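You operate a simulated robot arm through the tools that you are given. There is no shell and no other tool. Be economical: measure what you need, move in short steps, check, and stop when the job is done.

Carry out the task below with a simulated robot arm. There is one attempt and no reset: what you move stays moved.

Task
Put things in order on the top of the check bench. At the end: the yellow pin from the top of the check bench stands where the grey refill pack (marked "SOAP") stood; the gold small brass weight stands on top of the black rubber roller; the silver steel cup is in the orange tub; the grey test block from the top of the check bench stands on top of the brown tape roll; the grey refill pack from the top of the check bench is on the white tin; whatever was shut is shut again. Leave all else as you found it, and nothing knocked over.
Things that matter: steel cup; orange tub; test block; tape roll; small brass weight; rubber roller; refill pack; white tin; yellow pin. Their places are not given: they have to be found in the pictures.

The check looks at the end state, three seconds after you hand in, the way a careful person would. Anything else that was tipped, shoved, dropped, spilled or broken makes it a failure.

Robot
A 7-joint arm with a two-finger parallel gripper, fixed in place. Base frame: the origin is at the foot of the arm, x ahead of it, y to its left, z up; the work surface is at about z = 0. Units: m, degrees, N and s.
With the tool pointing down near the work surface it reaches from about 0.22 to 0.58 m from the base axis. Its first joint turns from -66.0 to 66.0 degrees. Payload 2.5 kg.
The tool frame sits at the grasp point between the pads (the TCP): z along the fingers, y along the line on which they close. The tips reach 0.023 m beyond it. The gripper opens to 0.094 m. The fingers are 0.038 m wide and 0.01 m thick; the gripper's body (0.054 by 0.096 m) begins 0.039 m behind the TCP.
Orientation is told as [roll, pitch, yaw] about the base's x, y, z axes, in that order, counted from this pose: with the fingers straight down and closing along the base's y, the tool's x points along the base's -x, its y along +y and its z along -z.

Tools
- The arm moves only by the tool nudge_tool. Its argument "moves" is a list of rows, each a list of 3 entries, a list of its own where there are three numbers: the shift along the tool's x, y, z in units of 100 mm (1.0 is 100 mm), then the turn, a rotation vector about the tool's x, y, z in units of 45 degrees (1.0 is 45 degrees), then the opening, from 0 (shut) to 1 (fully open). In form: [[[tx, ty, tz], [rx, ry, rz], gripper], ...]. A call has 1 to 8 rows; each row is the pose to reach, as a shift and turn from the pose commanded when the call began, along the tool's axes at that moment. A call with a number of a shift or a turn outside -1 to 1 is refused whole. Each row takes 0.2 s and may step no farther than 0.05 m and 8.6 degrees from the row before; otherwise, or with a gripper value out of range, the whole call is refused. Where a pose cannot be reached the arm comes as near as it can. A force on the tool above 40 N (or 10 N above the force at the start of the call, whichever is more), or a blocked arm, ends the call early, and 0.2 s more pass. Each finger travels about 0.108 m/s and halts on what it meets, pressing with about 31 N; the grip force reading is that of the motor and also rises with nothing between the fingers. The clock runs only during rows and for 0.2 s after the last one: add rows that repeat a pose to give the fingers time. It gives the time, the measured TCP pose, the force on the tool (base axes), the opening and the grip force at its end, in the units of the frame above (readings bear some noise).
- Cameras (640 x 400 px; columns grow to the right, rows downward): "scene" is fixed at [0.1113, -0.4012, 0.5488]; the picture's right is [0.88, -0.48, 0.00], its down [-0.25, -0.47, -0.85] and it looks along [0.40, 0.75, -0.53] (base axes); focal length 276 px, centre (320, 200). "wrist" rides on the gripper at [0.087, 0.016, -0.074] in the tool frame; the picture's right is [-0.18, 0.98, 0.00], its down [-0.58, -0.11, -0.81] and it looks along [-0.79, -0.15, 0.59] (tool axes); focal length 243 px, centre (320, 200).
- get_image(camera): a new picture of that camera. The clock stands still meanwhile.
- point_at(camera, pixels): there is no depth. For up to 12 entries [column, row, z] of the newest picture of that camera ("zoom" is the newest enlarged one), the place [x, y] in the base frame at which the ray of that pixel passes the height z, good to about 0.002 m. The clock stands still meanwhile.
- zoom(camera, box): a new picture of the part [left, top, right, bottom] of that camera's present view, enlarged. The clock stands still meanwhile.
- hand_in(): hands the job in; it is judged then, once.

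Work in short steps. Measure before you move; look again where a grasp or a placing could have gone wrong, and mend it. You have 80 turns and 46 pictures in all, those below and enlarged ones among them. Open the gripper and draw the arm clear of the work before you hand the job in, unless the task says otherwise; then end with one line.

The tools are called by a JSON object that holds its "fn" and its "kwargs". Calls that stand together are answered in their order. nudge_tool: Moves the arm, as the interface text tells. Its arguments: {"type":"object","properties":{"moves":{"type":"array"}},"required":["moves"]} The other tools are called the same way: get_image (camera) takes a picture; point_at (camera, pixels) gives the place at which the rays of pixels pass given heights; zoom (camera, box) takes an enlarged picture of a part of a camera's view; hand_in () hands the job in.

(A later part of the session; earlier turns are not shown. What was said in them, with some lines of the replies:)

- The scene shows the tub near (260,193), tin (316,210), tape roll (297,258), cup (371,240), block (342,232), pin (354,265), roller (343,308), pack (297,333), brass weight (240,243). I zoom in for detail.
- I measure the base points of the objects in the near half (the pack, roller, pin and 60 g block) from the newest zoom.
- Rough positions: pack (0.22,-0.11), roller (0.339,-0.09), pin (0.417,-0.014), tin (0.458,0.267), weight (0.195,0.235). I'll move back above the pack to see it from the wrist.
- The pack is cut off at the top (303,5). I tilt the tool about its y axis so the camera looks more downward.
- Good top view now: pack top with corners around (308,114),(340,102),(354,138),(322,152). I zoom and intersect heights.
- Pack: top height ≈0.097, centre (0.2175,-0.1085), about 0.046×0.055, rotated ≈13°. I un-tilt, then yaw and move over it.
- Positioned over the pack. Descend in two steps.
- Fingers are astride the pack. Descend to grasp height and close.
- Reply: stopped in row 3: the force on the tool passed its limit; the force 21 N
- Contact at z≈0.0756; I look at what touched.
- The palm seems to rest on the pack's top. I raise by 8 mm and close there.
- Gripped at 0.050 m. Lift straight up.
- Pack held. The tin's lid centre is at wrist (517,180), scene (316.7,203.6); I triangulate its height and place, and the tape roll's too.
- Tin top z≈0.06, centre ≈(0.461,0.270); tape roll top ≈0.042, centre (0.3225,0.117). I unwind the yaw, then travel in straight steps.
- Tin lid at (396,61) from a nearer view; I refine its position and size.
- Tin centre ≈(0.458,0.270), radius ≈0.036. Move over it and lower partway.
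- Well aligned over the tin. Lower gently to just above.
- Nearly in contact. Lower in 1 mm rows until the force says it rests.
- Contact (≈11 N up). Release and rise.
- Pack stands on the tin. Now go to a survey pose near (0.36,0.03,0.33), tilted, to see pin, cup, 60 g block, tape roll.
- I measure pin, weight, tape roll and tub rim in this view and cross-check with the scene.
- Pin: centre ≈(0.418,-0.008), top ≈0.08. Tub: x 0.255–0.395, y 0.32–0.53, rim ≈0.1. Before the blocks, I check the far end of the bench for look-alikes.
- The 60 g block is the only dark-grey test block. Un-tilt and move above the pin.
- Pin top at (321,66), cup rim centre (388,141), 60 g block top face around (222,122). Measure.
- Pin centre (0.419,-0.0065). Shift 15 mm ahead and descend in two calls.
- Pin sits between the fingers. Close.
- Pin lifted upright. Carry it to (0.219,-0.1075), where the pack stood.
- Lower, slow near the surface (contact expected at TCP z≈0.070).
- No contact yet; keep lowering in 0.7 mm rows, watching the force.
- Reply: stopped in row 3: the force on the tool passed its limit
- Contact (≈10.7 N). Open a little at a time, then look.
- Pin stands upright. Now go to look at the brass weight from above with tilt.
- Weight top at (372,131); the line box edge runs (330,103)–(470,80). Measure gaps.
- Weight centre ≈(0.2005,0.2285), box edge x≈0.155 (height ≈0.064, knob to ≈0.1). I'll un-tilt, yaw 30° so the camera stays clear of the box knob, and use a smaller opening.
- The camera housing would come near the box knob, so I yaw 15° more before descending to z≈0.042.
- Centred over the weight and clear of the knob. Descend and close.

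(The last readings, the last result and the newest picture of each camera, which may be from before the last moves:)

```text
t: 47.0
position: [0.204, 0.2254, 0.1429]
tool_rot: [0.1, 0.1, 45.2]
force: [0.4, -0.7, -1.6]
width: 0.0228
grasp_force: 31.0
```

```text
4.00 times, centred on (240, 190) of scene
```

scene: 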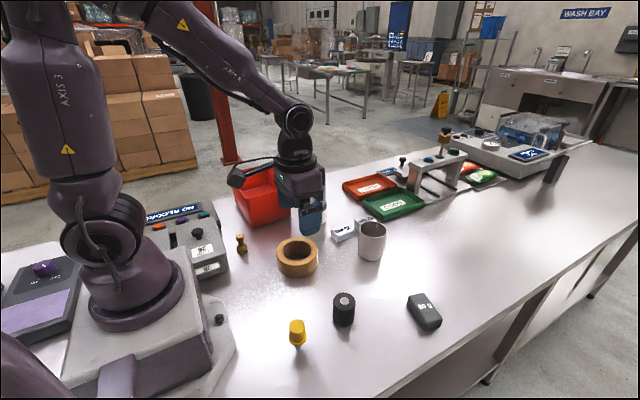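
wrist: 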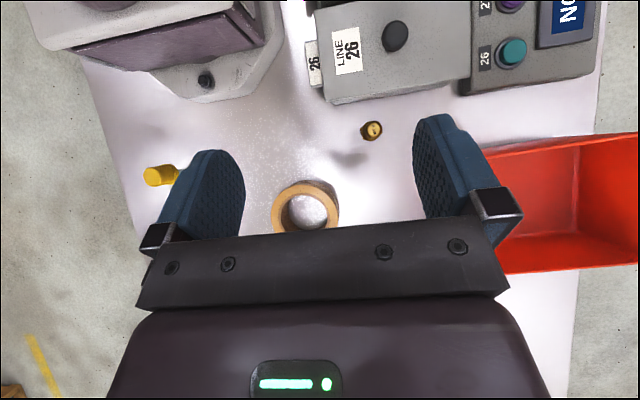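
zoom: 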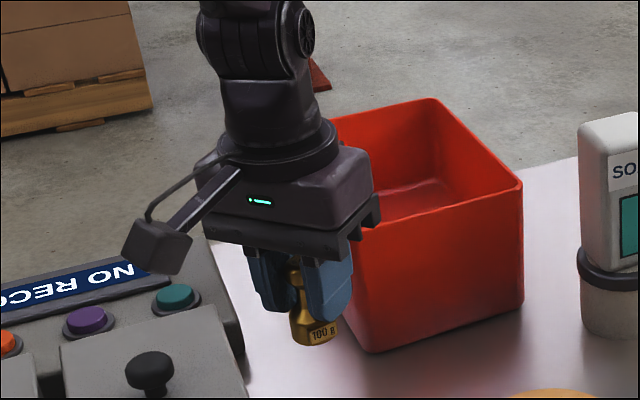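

Weight held upright by its knob. Unwind yaw and rise, then travel toward the roller.

{"fn": "nudge_tool", "kwargs": {"moves": [[[0, 0, -0.2], [0, 0, 0.167], 0.1], [[0, 0, -0.4], [0, 0, 0.333], 0.1], [[0, 0, -0.5], [0, 0, 0.5], 0.1], [[0, 0, -0.5], [0, 0, 0.667], 0.1], [[0, 0, -0.5], [0, 0, 0.833], 0.1], [[0, 0, -0.5], [0, 0, 1], 0.1], [[0, 0, -0.5], [0, 0, 1], 0.1]]}}

{"fn": "nudge_tool", "kwargs": {"moves": [[[-0.15, -0.33, 0], [0, 0, 0], 0.1], [[-0.3, -0.67, 0], [0, 0, 0], 0.1], [[-0.45, -1, 0], [0, 0, 0], 0.1]]}}

{"fn": "nudge_tool", "kwargs": {"moves": [[[-0.15, -0.33, 0], [0, 0, 0], 0.1], [[-0.3, -0.67, 0], [0, 0, 0], 0.1], [[-0.45, -1, 0], [0, 0, 0], 0.1]]}}

{"fn": "nudge_tool", "kwargs": {"moves": [[[0, -0.33, 0], [0, 0, 0], 0.1], [[0, -0.67, 0], [0, 0, 0], 0.1], [[0, -1, 0], [0, 0, 0], 0.1], [[0, -1, 0], [0, 0, 0], 0.1]]}}

{"fn": "get_image", "kwargs": {"camera": "wrist"}}

```text
t: 48.6
position: [0.2012, 0.2268, 0.1921]
tool_rot: [0.1, 0.0, 0.2]
force: [-0.2, -0.5, -1.9]
width: 0.023
grasp_force: 31.3
```

```text
t: 49.4
position: [0.2453, 0.1277, 0.1931]
tool_rot: [0.1, 0.0, 0.3]
force: [0.0, -0.3, -0.7]
width: 0.023
grasp_force: 31.2
```

```text
t: 50.2
position: [0.2932, 0.0283, 0.1914]
tool_rot: [0.1, 0.0, 0.2]
force: [-0.3, -0.5, -1.7]
width: 0.0228
grasp_force: 31.1
```

```text
t: 51.2
position: [0.2915, -0.0714, 0.1899]
tool_rot: [0.0, -0.1, 0.2]
force: [1.0, -0.5, -1.2]
width: 0.0229
grasp_force: 30.6
```

```text
15 pictures are left
```

wrist: 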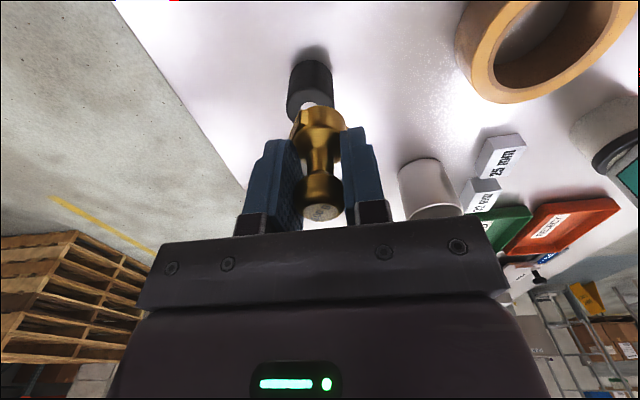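

The roller is half hidden; I check its side edges at lid height (287,100) and (333,92).

{"fn": "point_at", "kwargs": {"camera": "wrist", "pixels": [[287, 103, 0.055], [333, 98, 0.055], [310, 101, 0.055], [310, 105, 0.055], [311, 60, 0.0]]}}

```text
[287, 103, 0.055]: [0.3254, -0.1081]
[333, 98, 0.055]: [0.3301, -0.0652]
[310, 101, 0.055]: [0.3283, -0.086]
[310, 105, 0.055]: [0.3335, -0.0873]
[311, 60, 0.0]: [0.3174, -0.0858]
```

Roller centre ≈(0.338,-0.0875). Move over it and lower to just above its top.

{"fn": "nudge_tool", "kwargs": {"moves": [[[-0.25, -0.08, 0], [0, 0, 0], 0.1], [[-0.465, -0.16, 0], [0, 0, 0], 0.1], [[-0.465, -0.16, 0.4], [0, 0, 0], 0.1], [[-0.465, -0.16, 0.8], [0, 0, 0], 0.1], [[-0.465, -0.16, 0.8], [0, 0, 0], 0.1]]}}

{"fn": "zoom", "kwargs": {"camera": "scene", "box": [290, 240, 402, 340]}}

```text
t: 52.4
position: [0.3371, -0.0907, 0.112]
tool_rot: [-0.1, 0.0, 0.1]
force: [0.5, 0.1, -1.0]
width: 0.0228
grasp_force: 30.9
```

```text
4.00 times, centred on (346, 290) of scene
```

zoom: 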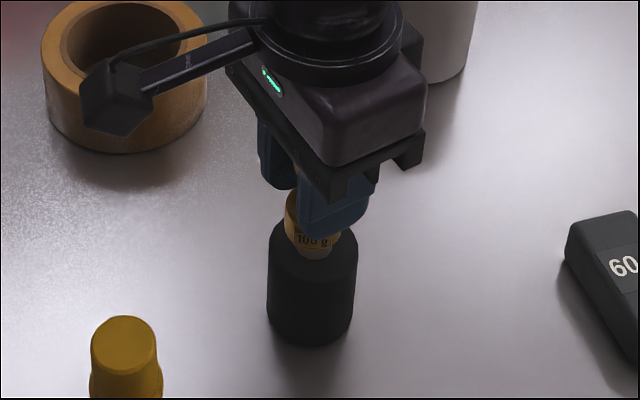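

I check where the weight's bottom (zoom ~(314,250)) sits against the roller's top.

{"fn": "point_at", "kwargs": {"camera": "zoom", "pixels": [[314, 257, 0.069], [314, 250, 0.069], [314, 244, 0.055], [314, 244, 0.06], [314, 244, 0.065], [268, 260, 0.055], [357, 260, 0.055], [312, 345, 0], [314, 257, 0.06]]}}

```text
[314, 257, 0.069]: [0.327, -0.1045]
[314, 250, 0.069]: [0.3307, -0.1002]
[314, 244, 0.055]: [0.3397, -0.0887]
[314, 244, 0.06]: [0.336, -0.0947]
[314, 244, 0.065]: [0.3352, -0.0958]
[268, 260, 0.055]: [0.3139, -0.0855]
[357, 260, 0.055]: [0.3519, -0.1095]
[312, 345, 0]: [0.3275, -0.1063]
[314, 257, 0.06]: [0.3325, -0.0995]
```

The weight seems within a few mm of centre; I bias +2 mm in y and lower slowly to contact.

{"fn": "nudge_tool", "kwargs": {"moves": [[[0, 0.02, 0.05], [0, 0, 0], 0.1], [[0, 0.02, 0.08], [0, 0, 0], 0.1], [[0, 0.02, 0.1], [0, 0, 0], 0.1], [[0, 0.02, 0.11], [0, 0, 0], 0.1], [[0, 0.02, 0.12], [0, 0, 0], 0.1], [[0, 0.02, 0.12], [0, 0, 0], 0.1]]}}

```text
t: 53.8
position: [0.3373, -0.0858, 0.1]
tool_rot: [0.0, 0.0, 0.1]
force: [-0.4, -0.4, -0.7]
width: 0.0229
grasp_force: 31.2
```

No contact yet; continue in 0.7 mm rows.

{"fn": "nudge_tool", "kwargs": {"moves": [[[0, 0, 0.008], [0, 0, 0], 0.1], [[0, 0, 0.016], [0, 0, 0], 0.1], [[0, 0, 0.024], [0, 0, 0], 0.1], [[0, 0, 0.024], [0, 0, 0], 0.1]]}}

```text
t: 54.8
position: [0.3375, -0.086, 0.0982]
tool_rot: [-0.2, 0.0, 0.1]
force: [0.5, 0.1, -1.0]
width: 0.023
grasp_force: 30.8
```

{"fn": "nudge_tool", "kwargs": {"moves": [[[0, 0, 0.008], [0, 0, 0], 0.1], [[0, 0, 0.016], [0, 0, 0], 0.1], [[0, 0, 0.024], [0, 0, 0], 0.1], [[0, 0, 0.024], [0, 0, 0], 0.1]]}}

{"fn": "zoom", "kwargs": {"camera": "scene", "box": [306, 265, 386, 315]}}

```text
t: 55.8
position: [0.3388, -0.0855, 0.0946]
tool_rot: [0.0, -0.2, 0.1]
force: [-0.7, -0.6, 20.5]
width: 0.0229
grasp_force: 30.6
```

```text
8.00 times, centred on (346, 290) of scene
```

zoom: 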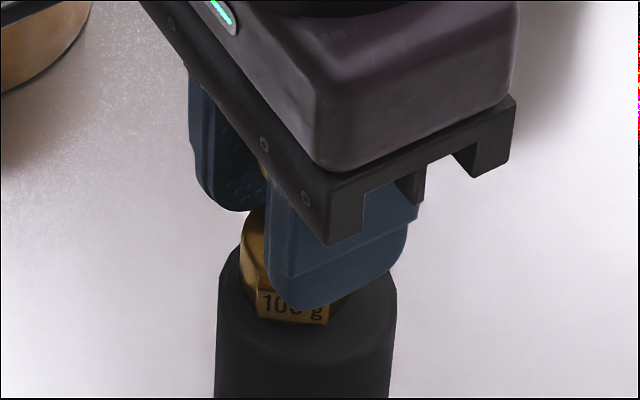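

In contact and fairly centred. Ease up 0.7 mm, open gently, then rise.

{"fn": "nudge_tool", "kwargs": {"moves": [[[0, 0, -0.008], [0, 0, 0], 0.1], [[0, 0, -0.008], [0, 0, 0], 0.3], [[0, 0, -0.008], [0, 0, 0], 0.4], [[0, 0, -0.008], [0, 0, 0], 0.6], [[0, 0, -0.008], [0, 0, 0], 0.8], [[0, 0, -0.008], [0, 0, 0], 0.8]]}}

{"fn": "nudge_tool", "kwargs": {"moves": [[[0, 0, -0.15], [0, 0, 0], 0.8], [[0, 0, -0.5], [0, 0, 0], 0.8], [[0, 0, -1], [0, 0, 0], 0.8], [[0, 0, -1], [0, 0, 0], 1]]}}

{"fn": "get_image", "kwargs": {"camera": "wrist"}}

```text
t: 57.2
position: [0.3372, -0.085, 0.0959]
tool_rot: [0.0, -0.1, 0.1]
force: [-0.1, -0.3, -0.3]
width: 0.0754
grasp_force: 0.1
```

```text
t: 58.2
position: [0.3361, -0.0855, 0.197]
tool_rot: [-0.1, 0.0, 0.2]
force: [-0.2, -0.5, 0.2]
width: 0.0939
grasp_force: 0.0
```

```text
12 pictures are left
```

wrist: 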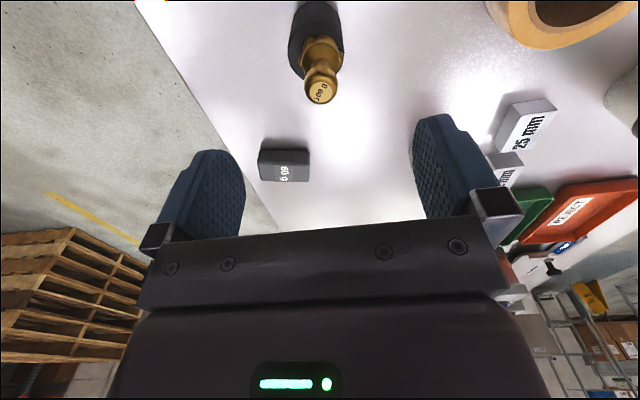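

Weight stands on the roller. Now a closer look at the 60 g block: move to about (0.436,-0.15,0.25).

{"fn": "nudge_tool", "kwargs": {"moves": [[[0, 0, -0.4], [0, 0, 0], 1], [[-0.35, -0.2, -0.5], [0, 0, 0], 1], [[-0.7, -0.4, -0.5], [0, 0, 0], 1], [[-1, -0.65, -0.5], [0, 0, 0], 1], [[-1, -0.65, -0.5], [0, 0, 0], 1]]}}

{"fn": "zoom", "kwargs": {"camera": "wrist", "box": [240, 0, 400, 100]}}

```text
t: 59.4
position: [0.4392, -0.1489, 0.2459]
tool_rot: [-0.1, 0.0, 0.2]
force: [0.0, -0.4, -0.1]
width: 0.0939
grasp_force: 0.0
```

```text
4.00 times, centred on (320, 50) of wrist
```

zoom: 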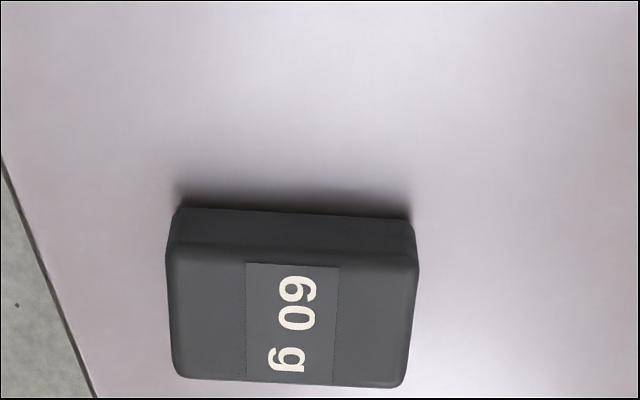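

Block top corners (168,243),(418,255),(408,386),(172,375). Convert at candidate heights, and compare with scene points.

{"fn": "point_at", "kwargs": {"camera": "zoom", "pixels": [[168, 243, 0.02], [418, 255, 0.02], [408, 386, 0.02], [172, 375, 0.02], [168, 243, 0.03], [418, 255, 0.03], [408, 386, 0.03], [172, 375, 0.03], [175, 208, 0], [411, 220, 0]]}}

{"fn": "point_at", "kwargs": {"camera": "scene", "pixels": [[441, 292.8, 0.03], [458.2, 319.5, 0.03], [441, 292.8, 0.02], [458.2, 319.5, 0.02], [441, 331, 0], [456.5, 327.5, 0], [424.5, 295.5, 0.03], [424.5, 295.5, 0.02]]}}

```text
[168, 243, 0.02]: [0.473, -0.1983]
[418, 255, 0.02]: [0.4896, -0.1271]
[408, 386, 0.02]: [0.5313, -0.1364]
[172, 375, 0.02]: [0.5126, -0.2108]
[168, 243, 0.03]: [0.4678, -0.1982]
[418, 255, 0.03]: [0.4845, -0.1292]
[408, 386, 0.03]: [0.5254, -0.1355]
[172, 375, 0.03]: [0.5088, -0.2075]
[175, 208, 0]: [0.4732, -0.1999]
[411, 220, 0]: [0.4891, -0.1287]
```

```text
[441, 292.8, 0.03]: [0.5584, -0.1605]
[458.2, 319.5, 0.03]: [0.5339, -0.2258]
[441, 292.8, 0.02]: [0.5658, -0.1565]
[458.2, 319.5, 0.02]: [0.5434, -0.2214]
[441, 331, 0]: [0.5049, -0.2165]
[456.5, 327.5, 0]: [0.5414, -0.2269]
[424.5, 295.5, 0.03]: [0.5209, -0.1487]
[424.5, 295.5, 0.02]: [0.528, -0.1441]
```

Block: 0.073×0.042×≈0.021, centre ≈(0.501,-0.168), yaw ≈-13°. I grip it along its length: move, yaw -13°, descend partway.

{"fn": "nudge_tool", "kwargs": {"moves": [[[-0.3, -0.09, 0], [0, 0, 0.145], 1], [[-0.625, -0.18, 0], [0, 0, 0.289], 1], [[-0.625, -0.18, 0.4], [0, 0, 0.289], 1], [[-0.625, -0.18, 0.8], [0, 0, 0.289], 1], [[-0.625, -0.18, 1], [0, 0, 0.289], 1], [[-0.625, -0.18, 1], [0, 0, 0.289], 1]]}}

{"fn": "nudge_tool", "kwargs": {"moves": [[[0, 0, 0.4], [0, 0, 0], 1], [[0, 0, 0.75], [0, 0, 0], 1], [[0, 0, 0.75], [0, 0, 0], 1]]}}

{"fn": "zoom", "kwargs": {"camera": "scene", "box": [360, 240, 488, 340]}}

```text
t: 60.8
position: [0.5004, -0.1682, 0.1431]
tool_rot: [0.0, 0.1, -12.9]
force: [0.4, 0.1, 0.6]
width: 0.0942
grasp_force: 0.1
```

```text
t: 61.6
position: [0.4978, -0.1658, 0.0683]
tool_rot: [-0.1, 0.0, -12.9]
force: [0.4, 0.0, 0.0]
width: 0.094
grasp_force: 0.0
```

```text
4.00 times, centred on (424, 290) of scene
```

zoom: 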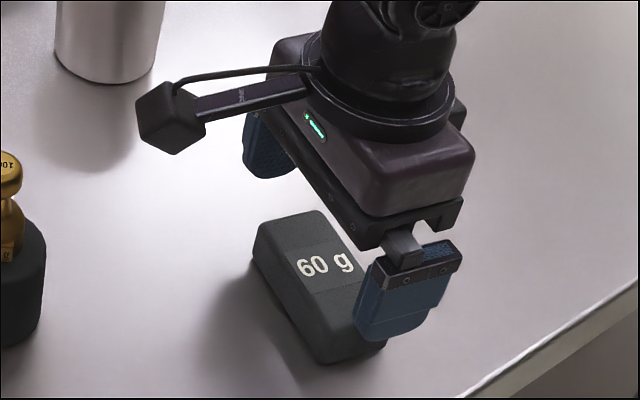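

Check finger tip vs. block end in this zoom.

{"fn": "point_at", "kwargs": {"camera": "zoom", "pixels": [[362, 337, 0.045], [420, 330, 0.045], [325, 364, 0], [387, 350, 0], [315, 211, 0.021], [254, 228, 0.021], [387, 325, 0.018], [322, 340, 0.018], [252, 250, 0]]}}

```text
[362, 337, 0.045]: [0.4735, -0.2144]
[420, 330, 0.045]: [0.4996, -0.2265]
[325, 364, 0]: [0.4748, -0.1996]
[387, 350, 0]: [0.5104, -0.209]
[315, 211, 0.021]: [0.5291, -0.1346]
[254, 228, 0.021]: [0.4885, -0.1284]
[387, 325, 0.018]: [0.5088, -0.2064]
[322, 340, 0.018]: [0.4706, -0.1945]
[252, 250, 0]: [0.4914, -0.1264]
```

All consistent. Descend to TCP z≈0.027 and close.

{"fn": "nudge_tool", "kwargs": {"moves": [[[0, 0, 0.2], [0, 0, 0], 1], [[0, 0, 0.35], [0, 0, 0], 1], [[0, 0, 0.415], [0, 0, 0], 1], [[0, 0, 0.415], [0, 0, 0], 1], [[0, 0, 0.415], [0, 0, 0], 0.8], [[0, 0, 0.415], [0, 0, 0], 0.65], [[0, 0, 0.415], [0, 0, 0], 0.65]]}}

```text
t: 63.2
position: [0.499, -0.1675, 0.0276]
tool_rot: [-0.1, -0.1, -12.9]
force: [-0.3, 0.3, -0.6]
width: 0.0743
grasp_force: 31.4
```

Gripped at 0.074. Lift and unwind the yaw.

{"fn": "nudge_tool", "kwargs": {"moves": [[[0, 0, -0.15], [0, 0, 0], 0.65], [[0, 0, -0.5], [0, 0, 0], 0.65], [[0, 0, -1], [0, 0, 0], 0.65], [[0, 0, -1], [0, 0, -0.145], 0.65], [[0, 0, -1], [0, 0, -0.289], 0.65], [[0, 0, -1], [0, 0, -0.289], 0.65]]}}

{"fn": "nudge_tool", "kwargs": {"moves": [[[0, 0, -0.45], [0, 0, 0], 0.65], [[0.25, 0.35, -0.6], [0, 0, 0], 0.65], [[0.5, 0.7, -0.6], [0, 0, 0], 0.65], [[0.75, 1, -0.6], [0, 0, 0], 0.65]]}}

{"fn": "nudge_tool", "kwargs": {"moves": [[[0.3, 0.35, 0], [0, 0, 0], 0.65], [[0.6, 0.7, 0], [0, 0, 0], 0.65], [[0.9, 1, 0], [0, 0, 0], 0.65]]}}

{"fn": "nudge_tool", "kwargs": {"moves": [[[0.2, 0.25, 0], [0, 0, 0], 0.65], [[0.5, 0.5, 0], [0, 0, 0], 0.65], [[0.6, 0.83, 0], [0, 0, 0], 0.65], [[0.6, 0.83, 0], [0, 0, 0], 0.65]]}}

{"fn": "get_image", "kwargs": {"camera": "wrist"}}

```text
t: 64.6
position: [0.4995, -0.1668, 0.1319]
tool_rot: [0.0, -0.1, 0.1]
force: [-0.1, 0.8, 0.4]
width: 0.0741
grasp_force: 31.5
```

```text
t: 65.6
position: [0.4239, -0.0687, 0.1881]
tool_rot: [0.0, -0.1, 0.2]
force: [-0.3, 0.4, -0.3]
width: 0.0742
grasp_force: 30.9
```

```text
t: 66.4
position: [0.3327, 0.0352, 0.1896]
tool_rot: [0.1, 0.0, 0.1]
force: [-0.9, 0.2, -1.0]
width: 0.0744
grasp_force: 31.4
```

```text
t: 67.4
position: [0.273, 0.1124, 0.1903]
tool_rot: [0.1, 0.0, 0.1]
force: [0.5, -0.1, -0.7]
width: 0.0742
grasp_force: 30.7
```

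```text
9 pictures are left
```

wrist: 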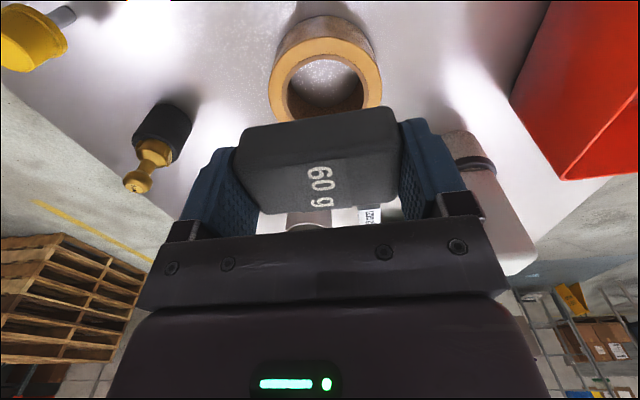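

Tape roll visible: outer edges (269,92)/(382,90), back edge (322,39), inner (286,92)/(365,90), inner back (324,55). Measure.

{"fn": "point_at", "kwargs": {"camera": "wrist", "pixels": [[269, 92, 0.043], [382, 90, 0.043], [322, 39, 0.043], [286, 92, 0.043], [365, 90, 0.043], [324, 55, 0.043], [269, 92, 0.05], [382, 90, 0.05], [322, 39, 0.05]]}}

{"fn": "point_at", "kwargs": {"camera": "scene", "pixels": [[277, 252, 0.043], [317.5, 252, 0.043], [297, 238, 0.043], [298, 278.5, 0]]}}

```text
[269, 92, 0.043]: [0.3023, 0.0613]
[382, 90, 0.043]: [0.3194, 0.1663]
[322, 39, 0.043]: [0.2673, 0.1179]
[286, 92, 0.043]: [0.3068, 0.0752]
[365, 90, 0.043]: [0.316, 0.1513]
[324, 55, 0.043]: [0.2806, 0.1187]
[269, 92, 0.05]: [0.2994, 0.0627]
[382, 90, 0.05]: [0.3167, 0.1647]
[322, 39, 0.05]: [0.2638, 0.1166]
```

```text
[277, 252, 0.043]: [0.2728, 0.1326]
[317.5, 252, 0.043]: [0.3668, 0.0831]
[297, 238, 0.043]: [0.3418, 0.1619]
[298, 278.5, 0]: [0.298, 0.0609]
```

Tape centre ≈(0.320,0.1145), inner radius ≈0.038, outer 0.053. Block half-length 0.037 wouldn't bridge the middle, so I place it offset ≈20 mm toward the base. Move and lower to z≈0.085.

{"fn": "nudge_tool", "kwargs": {"moves": [[[-0.255, 0.005, 0], [0, 0, 0], 0.65], [[-0.255, 0.005, 0.4], [0, 0, 0], 0.65], [[-0.255, 0.005, 0.8], [0, 0, 0], 0.65], [[-0.255, 0.005, 1], [0, 0, 0], 0.65], [[-0.255, 0.005, 1], [0, 0, 0], 0.65]]}}

{"fn": "zoom", "kwargs": {"camera": "scene", "box": [232, 200, 360, 300]}}

```text
t: 68.6
position: [0.3003, 0.1171, 0.0898]
tool_rot: [0.1, 0.0, 0.0]
force: [-0.3, 0.2, -0.8]
width: 0.0741
grasp_force: 30.5
```

```text
4.00 times, centred on (296, 250) of scene
```

zoom: 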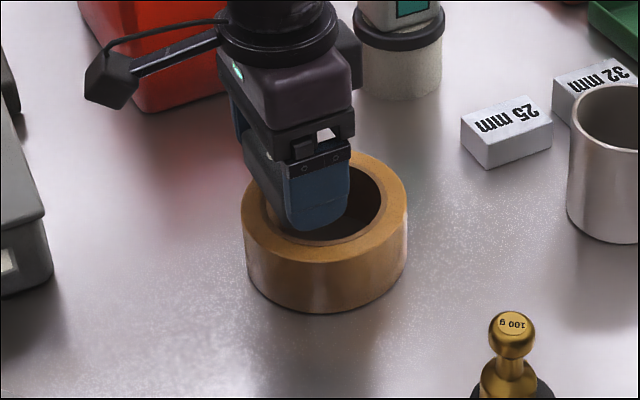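

I check the finger-tip position versus the ring edges in this zoom.

{"fn": "point_at", "kwargs": {"camera": "zoom", "pixels": [[287, 222, 0.067], [345, 218, 0.067], [316, 230, 0.067], [243, 220, 0.043], [408, 220, 0.043], [326, 313, 0], [325, 265, 0.043], [325, 242, 0.043]]}}

```text
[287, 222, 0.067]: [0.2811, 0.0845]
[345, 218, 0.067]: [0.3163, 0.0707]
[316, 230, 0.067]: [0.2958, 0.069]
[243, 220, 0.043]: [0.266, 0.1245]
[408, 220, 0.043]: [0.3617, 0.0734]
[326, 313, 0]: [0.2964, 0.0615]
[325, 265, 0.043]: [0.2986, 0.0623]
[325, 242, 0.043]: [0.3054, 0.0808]
```

Geometry fits (ring centre ≈(0.319,0.1125)). Shift -2 mm in y and lower slowly.

{"fn": "nudge_tool", "kwargs": {"moves": [[[0, -0.025, 0.08], [0, 0, 0], 0.65], [[0, -0.025, 0.14], [0, 0, 0], 0.65], [[0, -0.025, 0.16], [0, 0, 0], 0.65], [[0, -0.025, 0.17], [0, 0, 0], 0.65], [[0, -0.025, 0.18], [0, 0, 0], 0.65], [[0, -0.025, 0.18], [0, 0, 0], 0.65]]}}

```text
t: 70.0
position: [0.3007, 0.1137, 0.0713]
tool_rot: [0.1, -0.2, 0.0]
force: [2.4, -0.9, 23.0]
width: 0.0742
grasp_force: 30.9
```

Contact at z≈0.071. Ease up slightly, release slowly and rise.

{"fn": "nudge_tool", "kwargs": {"moves": [[[0, 0, -0.008], [0, 0, 0], 0.65], [[0, 0, -0.008], [0, 0, 0], 0.8], [[0, 0, -0.008], [0, 0, 0], 0.88], [[0, 0, -0.008], [0, 0, 0], 1], [[0, 0, -0.008], [0, 0, 0], 1], [[0, 0, -0.008], [0, 0, 0], 1]]}}

{"fn": "nudge_tool", "kwargs": {"moves": [[[0, 0, -0.15], [0, 0, 0], 1], [[0, 0, -0.5], [0, 0, 0], 1], [[0, 0, -1], [0, 0, 0], 1], [[0, 0, -1], [0, 0, 0], 1]]}}

{"fn": "nudge_tool", "kwargs": {"moves": [[[-0.3, -0.15, -0.2], [0, 0, 0], 1], [[-0.6, -0.3, -0.3], [0, 0, 0], 1], [[-1, -0.5, -0.3], [0, 0, 0], 1], [[-1, -0.5, -0.3], [0, 0, 0], 1]]}}

{"fn": "get_image", "kwargs": {"camera": "scene"}}

```text
t: 71.4
position: [0.2999, 0.1128, 0.0736]
tool_rot: [0.0, 0.0, 0.1]
force: [-0.3, 0.0, -0.2]
width: 0.0937
grasp_force: 0.0
```

```text
t: 72.4
position: [0.2991, 0.1102, 0.1732]
tool_rot: [0.0, 0.0, 0.2]
force: [-0.2, -0.1, 0.3]
width: 0.0937
grasp_force: 0.1
```

```text
t: 73.4
position: [0.4004, 0.0607, 0.2044]
tool_rot: [-0.1, 0.0, 0.2]
force: [-0.1, 0.4, 0.1]
width: 0.0938
grasp_force: 0.0
```

```text
7 pictures are left
```

scene: 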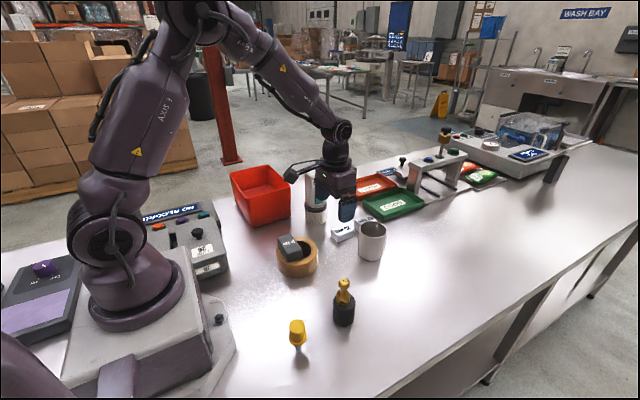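

Block rests on the tape roll, weight on roller. Now the cup: take a wrist view.

{"fn": "get_image", "kwargs": {"camera": "wrist"}}

```text
6 pictures are left
```

wrist: 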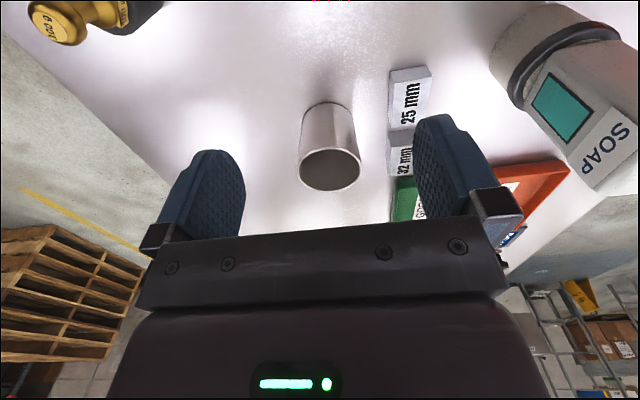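

Cup rim spans columns 299–361, rows 148–191; I triangulate rim height and neighbours.

{"fn": "point_at", "kwargs": {"camera": "wrist", "pixels": [[330, 169, 0.08], [330, 169, 0.09], [299, 166, 0.085], [361, 166, 0.085], [330, 148, 0.085], [330, 191, 0.085], [326, 103, 0], [388, 120, 0], [413, 176, 0.03], [388, 175, 0.03], [389, 75, 0.025], [387, 176, 0.0]]}}

{"fn": "point_at", "kwargs": {"camera": "scene", "pixels": [[372.6, 229.1, 0.08], [372.6, 229.1, 0.09], [370.75, 261, 0]]}}

```text
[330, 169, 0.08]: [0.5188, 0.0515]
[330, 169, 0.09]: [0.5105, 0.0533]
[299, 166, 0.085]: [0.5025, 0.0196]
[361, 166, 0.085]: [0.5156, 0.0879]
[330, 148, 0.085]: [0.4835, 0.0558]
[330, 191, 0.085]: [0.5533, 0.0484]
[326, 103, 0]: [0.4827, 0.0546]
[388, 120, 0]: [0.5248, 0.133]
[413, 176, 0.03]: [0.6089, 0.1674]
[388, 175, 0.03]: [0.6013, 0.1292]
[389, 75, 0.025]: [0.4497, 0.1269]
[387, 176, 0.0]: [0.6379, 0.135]
```

```text
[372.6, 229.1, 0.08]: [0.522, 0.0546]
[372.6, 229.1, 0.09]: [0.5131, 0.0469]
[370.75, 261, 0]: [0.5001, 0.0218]
```

Cup centre ≈(0.517,0.053), rim ≈0.083, ⌀≈0.07; neighbours start at y≈0.127, so outside fingers (to 0.11) fit. Move over and descend.

{"fn": "nudge_tool", "kwargs": {"moves": [[[-0.4, -0.03, 0], [0, 0, 0], 1], [[-0.8, -0.06, 0], [0, 0, 0], 1], [[-1, -0.075, 0], [0, 0, 0], 1]]}}

{"fn": "nudge_tool", "kwargs": {"moves": [[[-0.165, 0, 0], [0, 0, 0], 1], [[-0.165, 0, 0.4], [0, 0, 0], 1], [[-0.165, 0, 0.8], [0, 0, 0], 1], [[-0.165, 0, 0.8], [0, 0, 0], 1]]}}

{"fn": "zoom", "kwargs": {"camera": "scene", "box": [307, 170, 435, 270]}}

```text
t: 74.2
position: [0.5013, 0.0526, 0.205]
tool_rot: [-0.1, 0.0, 0.1]
force: [0.6, -0.3, 0.1]
width: 0.0938
grasp_force: 0.0
```

```text
t: 75.2
position: [0.517, 0.0531, 0.1233]
tool_rot: [-0.1, 0.0, 0.1]
force: [-0.3, 0.0, -0.1]
width: 0.0938
grasp_force: 0.1
```

```text
4.00 times, centred on (371, 220) of scene
```

zoom: 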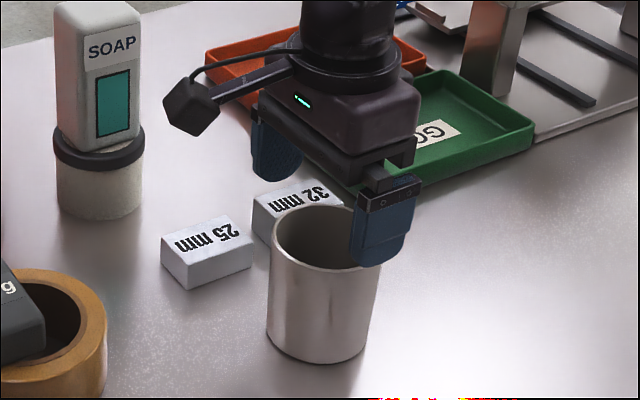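

Fingers look astride the cup. Descend gently under force guard.

{"fn": "nudge_tool", "kwargs": {"moves": [[[0, 0, 0.1], [0, 0, 0], 1], [[0, 0, 0.2], [0, 0, 0], 1], [[0, 0, 0.3], [0, 0, 0], 1], [[0, 0, 0.45], [0, 0, 0], 1], [[0, 0, 0.6], [0, 0, 0], 1], [[0, 0, 0.6], [0, 0, 0], 1]]}}

{"fn": "nudge_tool", "kwargs": {"moves": [[[0, 0, 0], [0, 0, 0], 0.85], [[0, 0, 0], [0, 0, 0], 0.75], [[0, 0, 0], [0, 0, 0], 0.65], [[0, 0, 0], [0, 0, 0], 0.6], [[0, 0, 0], [0, 0, 0], 0.6]]}}

```text
t: 76.6
position: [0.5164, 0.0554, 0.0635]
tool_rot: [0.0, 0.0, 0.1]
force: [-0.2, -0.3, 0.0]
width: 0.0938
grasp_force: 0.0
```

```text
t: 77.8
position: [0.516, 0.055, 0.0638]
tool_rot: [-0.1, 0.0, 0.0]
force: [0.5, 0.4, 0.2]
width: 0.0744
grasp_force: 31.0
```

Cup gripped at 0.074. Lift straight up to z≈0.24.

{"fn": "nudge_tool", "kwargs": {"moves": [[[0, 0, -0.15], [0, 0, 0], 0.6], [[0, 0, -0.5], [0, 0, 0], 0.6], [[0, 0, -1], [0, 0, 0], 0.6]]}}

{"fn": "nudge_tool", "kwargs": {"moves": [[[0, 0, -0.4], [0, 0, 0], 0.6], [[0, 0, -0.8], [0, 0, 0], 0.6], [[0, 0, -0.8], [0, 0, 0], 0.6]]}}

{"fn": "nudge_tool", "kwargs": {"moves": [[[0.33, 0, 0], [0, 0, 0], 0.6], [[0.67, 0, 0], [0, 0, 0], 0.6], [[1, 0, 0], [0, 0, 0], 0.6]]}}

{"fn": "nudge_tool", "kwargs": {"moves": [[[0.4, 0.15, 0], [0, 0, 0], 0.6], [[0.8, 0.3, 0], [0, 0, 0], 0.6], [[0.9, 0.7, 0], [0, 0, 0], 0.6], [[0.9, 1, 0], [0, 0, 0], 0.6]]}}

{"fn": "nudge_tool", "kwargs": {"moves": [[[0, 0.33, 0], [0, 0, 0], 0.6], [[0, 0.67, 0], [0, 0, 0], 0.6], [[0, 1, 0], [0, 0, 0], 0.6]]}}

{"fn": "nudge_tool", "kwargs": {"moves": [[[0, 0.33, 0], [0, 0, 0], 0.6], [[0, 0.67, 0], [0, 0, 0], 0.6], [[0, 1, 0], [0, 0, 0], 0.6], [[0, 1, 0], [0, 0, 0], 0.6]]}}

{"fn": "get_image", "kwargs": {"camera": "wrist"}}

```text
t: 78.6
position: [0.5164, 0.0575, 0.1626]
tool_rot: [0.1, 0.1, 0.1]
force: [0.6, -0.3, -0.4]
width: 0.0744
grasp_force: 31.1
```

```text
t: 79.4
position: [0.5154, 0.0544, 0.2427]
tool_rot: [0.1, 0.0, 0.1]
force: [0.6, 0.4, -1.5]
width: 0.0745
grasp_force: 31.0
```

```text
t: 80.2
position: [0.4147, 0.0542, 0.2392]
tool_rot: [0.0, -0.1, 0.1]
force: [0.1, 0.0, -1.5]
width: 0.0746
grasp_force: 30.8
```

```text
t: 81.2
position: [0.3296, 0.1545, 0.2423]
tool_rot: [-0.1, 0.0, 0.1]
force: [-0.5, 0.5, -1.9]
width: 0.0745
grasp_force: 31.1
```

```text
t: 82.0
position: [0.3248, 0.2578, 0.242]
tool_rot: [0.0, 0.1, 0.2]
force: [0.3, -0.9, -0.4]
width: 0.0747
grasp_force: 30.7
```

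```text
t: 83.0
position: [0.3253, 0.355, 0.2444]
tool_rot: [0.1, 0.0, 0.0]
force: [-0.7, 0.2, -1.5]
width: 0.0744
grasp_force: 31.2
```

```text
4 pictures are left
```

wrist: 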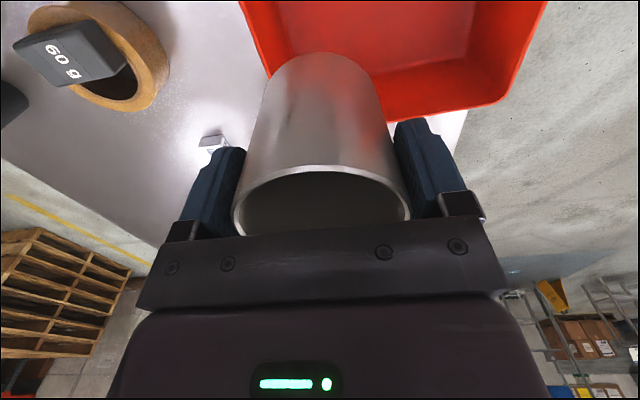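

The tub's rim is visible: (240,3),(267,73) near side; (390,121),(505,99) far-x side; (545,5) left side. Measure at rim height.

{"fn": "point_at", "kwargs": {"camera": "wrist", "pixels": [[240, 3, 0.1], [267, 73, 0.1], [390, 115, 0.1], [505, 97, 0.1], [545, 5, 0.1], [390, 121, 0.1]]}}

```text
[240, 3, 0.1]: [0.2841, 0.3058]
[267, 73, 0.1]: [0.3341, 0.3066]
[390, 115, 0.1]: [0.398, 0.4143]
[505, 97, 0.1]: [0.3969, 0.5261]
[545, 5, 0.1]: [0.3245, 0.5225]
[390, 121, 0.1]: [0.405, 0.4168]
```

Tub centre ≈(0.327,0.418). Move there and lower the cup inside.

{"fn": "nudge_tool", "kwargs": {"moves": [[[0, 0.32, 0], [0, 0, 0], 0.6], [[-0.01, 0.64, 0], [0, 0, 0], 0.6], [[-0.01, 0.64, 0.35], [0, 0, 0], 0.6], [[-0.01, 0.64, 0.6], [0, 0, 0], 0.6], [[-0.01, 0.64, 0.6], [0, 0, 0], 0.6]]}}

{"fn": "zoom", "kwargs": {"camera": "scene", "box": [196, 120, 324, 220]}}

```text
t: 84.2
position: [0.327, 0.4174, 0.179]
tool_rot: [0.1, 0.0, 0.0]
force: [0.5, -0.2, -0.7]
width: 0.0745
grasp_force: 31.1
```

```text
4.00 times, centred on (260, 170) of scene
```

zoom: 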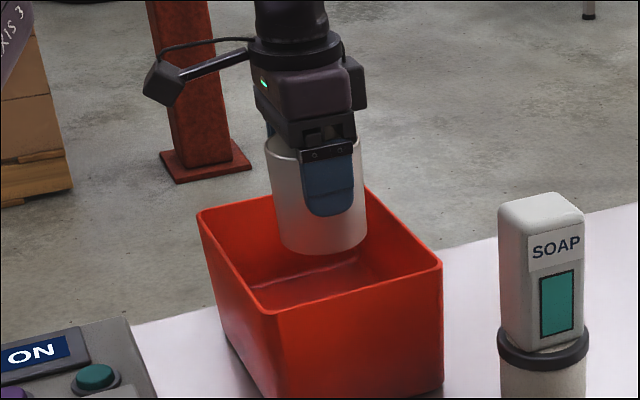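

Cup is centred over the tub. Lower inside, slowing near the floor.

{"fn": "nudge_tool", "kwargs": {"moves": [[[0, 0, 0.25], [0, 0, 0], 0.6], [[0, 0, 0.5], [0, 0, 0], 0.6], [[0, 0, 0.75], [0, 0, 0], 0.6], [[0, 0, 0.98], [0, 0, 0], 0.6], [[0, 0, 0.98], [0, 0, 0], 0.6]]}}

{"fn": "nudge_tool", "kwargs": {"moves": [[[0, 0, 0.03], [0, 0, 0], 0.6], [[0, 0, 0.05], [0, 0, 0], 0.6], [[0, 0, 0.07], [0, 0, 0], 0.6], [[0, 0, 0.09], [0, 0, 0], 0.6], [[0, 0, 0.09], [0, 0, 0], 0.6]]}}

```text
t: 85.4
position: [0.3262, 0.4174, 0.0855]
tool_rot: [0.4, -0.2, 0.1]
force: [2.5, 0.7, 18.4]
width: 0.0694
grasp_force: 30.8
```

```text
t: 86.1
position: [0.327, 0.4193, 0.0824]
tool_rot: [0.2, -0.1, 0.0]
force: [-0.9, -0.7, 2.5]
width: 0.0689
grasp_force: 30.8
stopped in row 3: the force on the tool passed its limit (the readings are from after the stop); the commanded pose is now the measured one
```

Contact came earlier than expected (z≈0.085); look.

{"fn": "zoom", "kwargs": {"camera": "scene", "box": [212, 140, 308, 215]}}

```text
5.33 times, centred on (260, 178) of scene
```

zoom: 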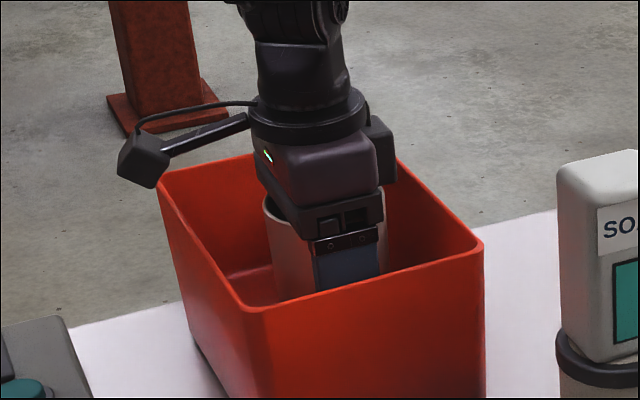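

The cup stands in the tub, seated; release gently and rise.

{"fn": "nudge_tool", "kwargs": {"moves": [[[0, 0, 0], [0, 0, 0], 0.75], [[0, 0, 0], [0, 0, 0], 0.85], [[0, 0, 0], [0, 0, 0], 1], [[0, 0, 0], [0, 0, 0], 1], [[0, 0, 0], [0, 0, 0], 1]]}}

{"fn": "nudge_tool", "kwargs": {"moves": [[[0, 0, -0.2], [0, 0, 0], 1], [[0, 0, -0.5], [0, 0, 0], 1], [[0, 0, -0.9], [0, 0, 0], 1], [[0, 0, -1], [0, 0, 0], 1]]}}

{"fn": "nudge_tool", "kwargs": {"moves": [[[0, -0.1, -0.45], [0, 0, 0], 1], [[0, -0.5, -0.6], [0, 0, 0], 1], [[0, -1, -0.6], [0, 0, 0], 1]]}}

{"fn": "nudge_tool", "kwargs": {"moves": [[[0, -0.45, 0], [0, 0, 0], 1], [[0, -0.9, 0], [0, 0, 0], 1], [[0, -0.9, 0], [0, 0, 0], 1]]}}

{"fn": "get_image", "kwargs": {"camera": "scene"}}

```text
t: 87.3
position: [0.3278, 0.4202, 0.0822]
tool_rot: [0.1, -0.2, 0.1]
force: [-0.1, -1.4, 8.6]
width: 0.0941
grasp_force: 0.1
```

```text
t: 88.3
position: [0.3267, 0.4186, 0.1821]
tool_rot: [0.1, 0.0, 0.0]
force: [0.0, -0.1, -0.9]
width: 0.0939
grasp_force: 0.1
```

```text
t: 89.1
position: [0.3247, 0.3186, 0.2382]
tool_rot: [0.0, -0.1, 0.0]
force: [0.5, -1.1, 0.5]
width: 0.0939
grasp_force: 0.0
```

```text
t: 89.9
position: [0.3253, 0.2275, 0.241]
tool_rot: [0.1, 0.0, 0.0]
force: [-0.9, 0.1, 0.7]
width: 0.094
grasp_force: 0.2
```

```text
1 pictures are left
```

scene: 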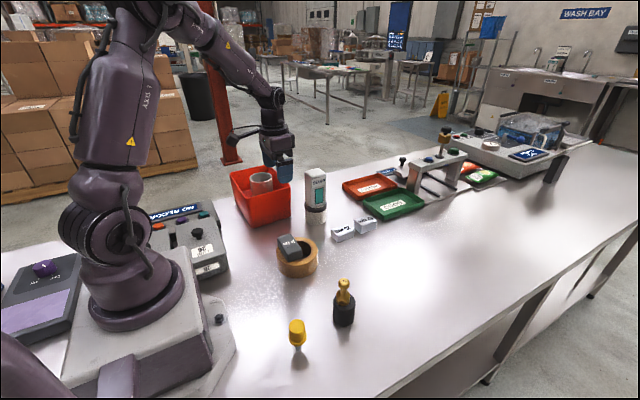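

Everything seems in place. I use the last picture to check the block, cup and tub closely.

{"fn": "zoom", "kwargs": {"camera": "scene", "box": [216, 150, 408, 360]}}

```text
1.90 times, centred on (312, 255) of scene
```

zoom: 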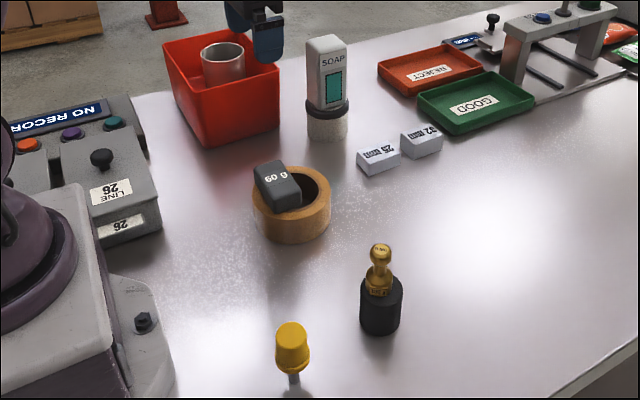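

The last zoom shows the block level on the roll, the cup upright in the tub, the pack on the tin, the weight on the roller and the pin upright. The gripper is open and clear, so I hand in.

{"fn": "hand_in", "kwargs": {}}

```text
The job is handed in.
```

The job is handed in with all five moves made. The last picture shows the pin standing where the SOAP pack was, the brass weight on the roller, the cup in the orange tub, the 60 g block on the tape roll and the pack on the tin. I opened nothing that was shut. I took the dark grey "60 g" block as the test block, and set it about 20 mm off the roll's centre because it is too short to span the hole safely.
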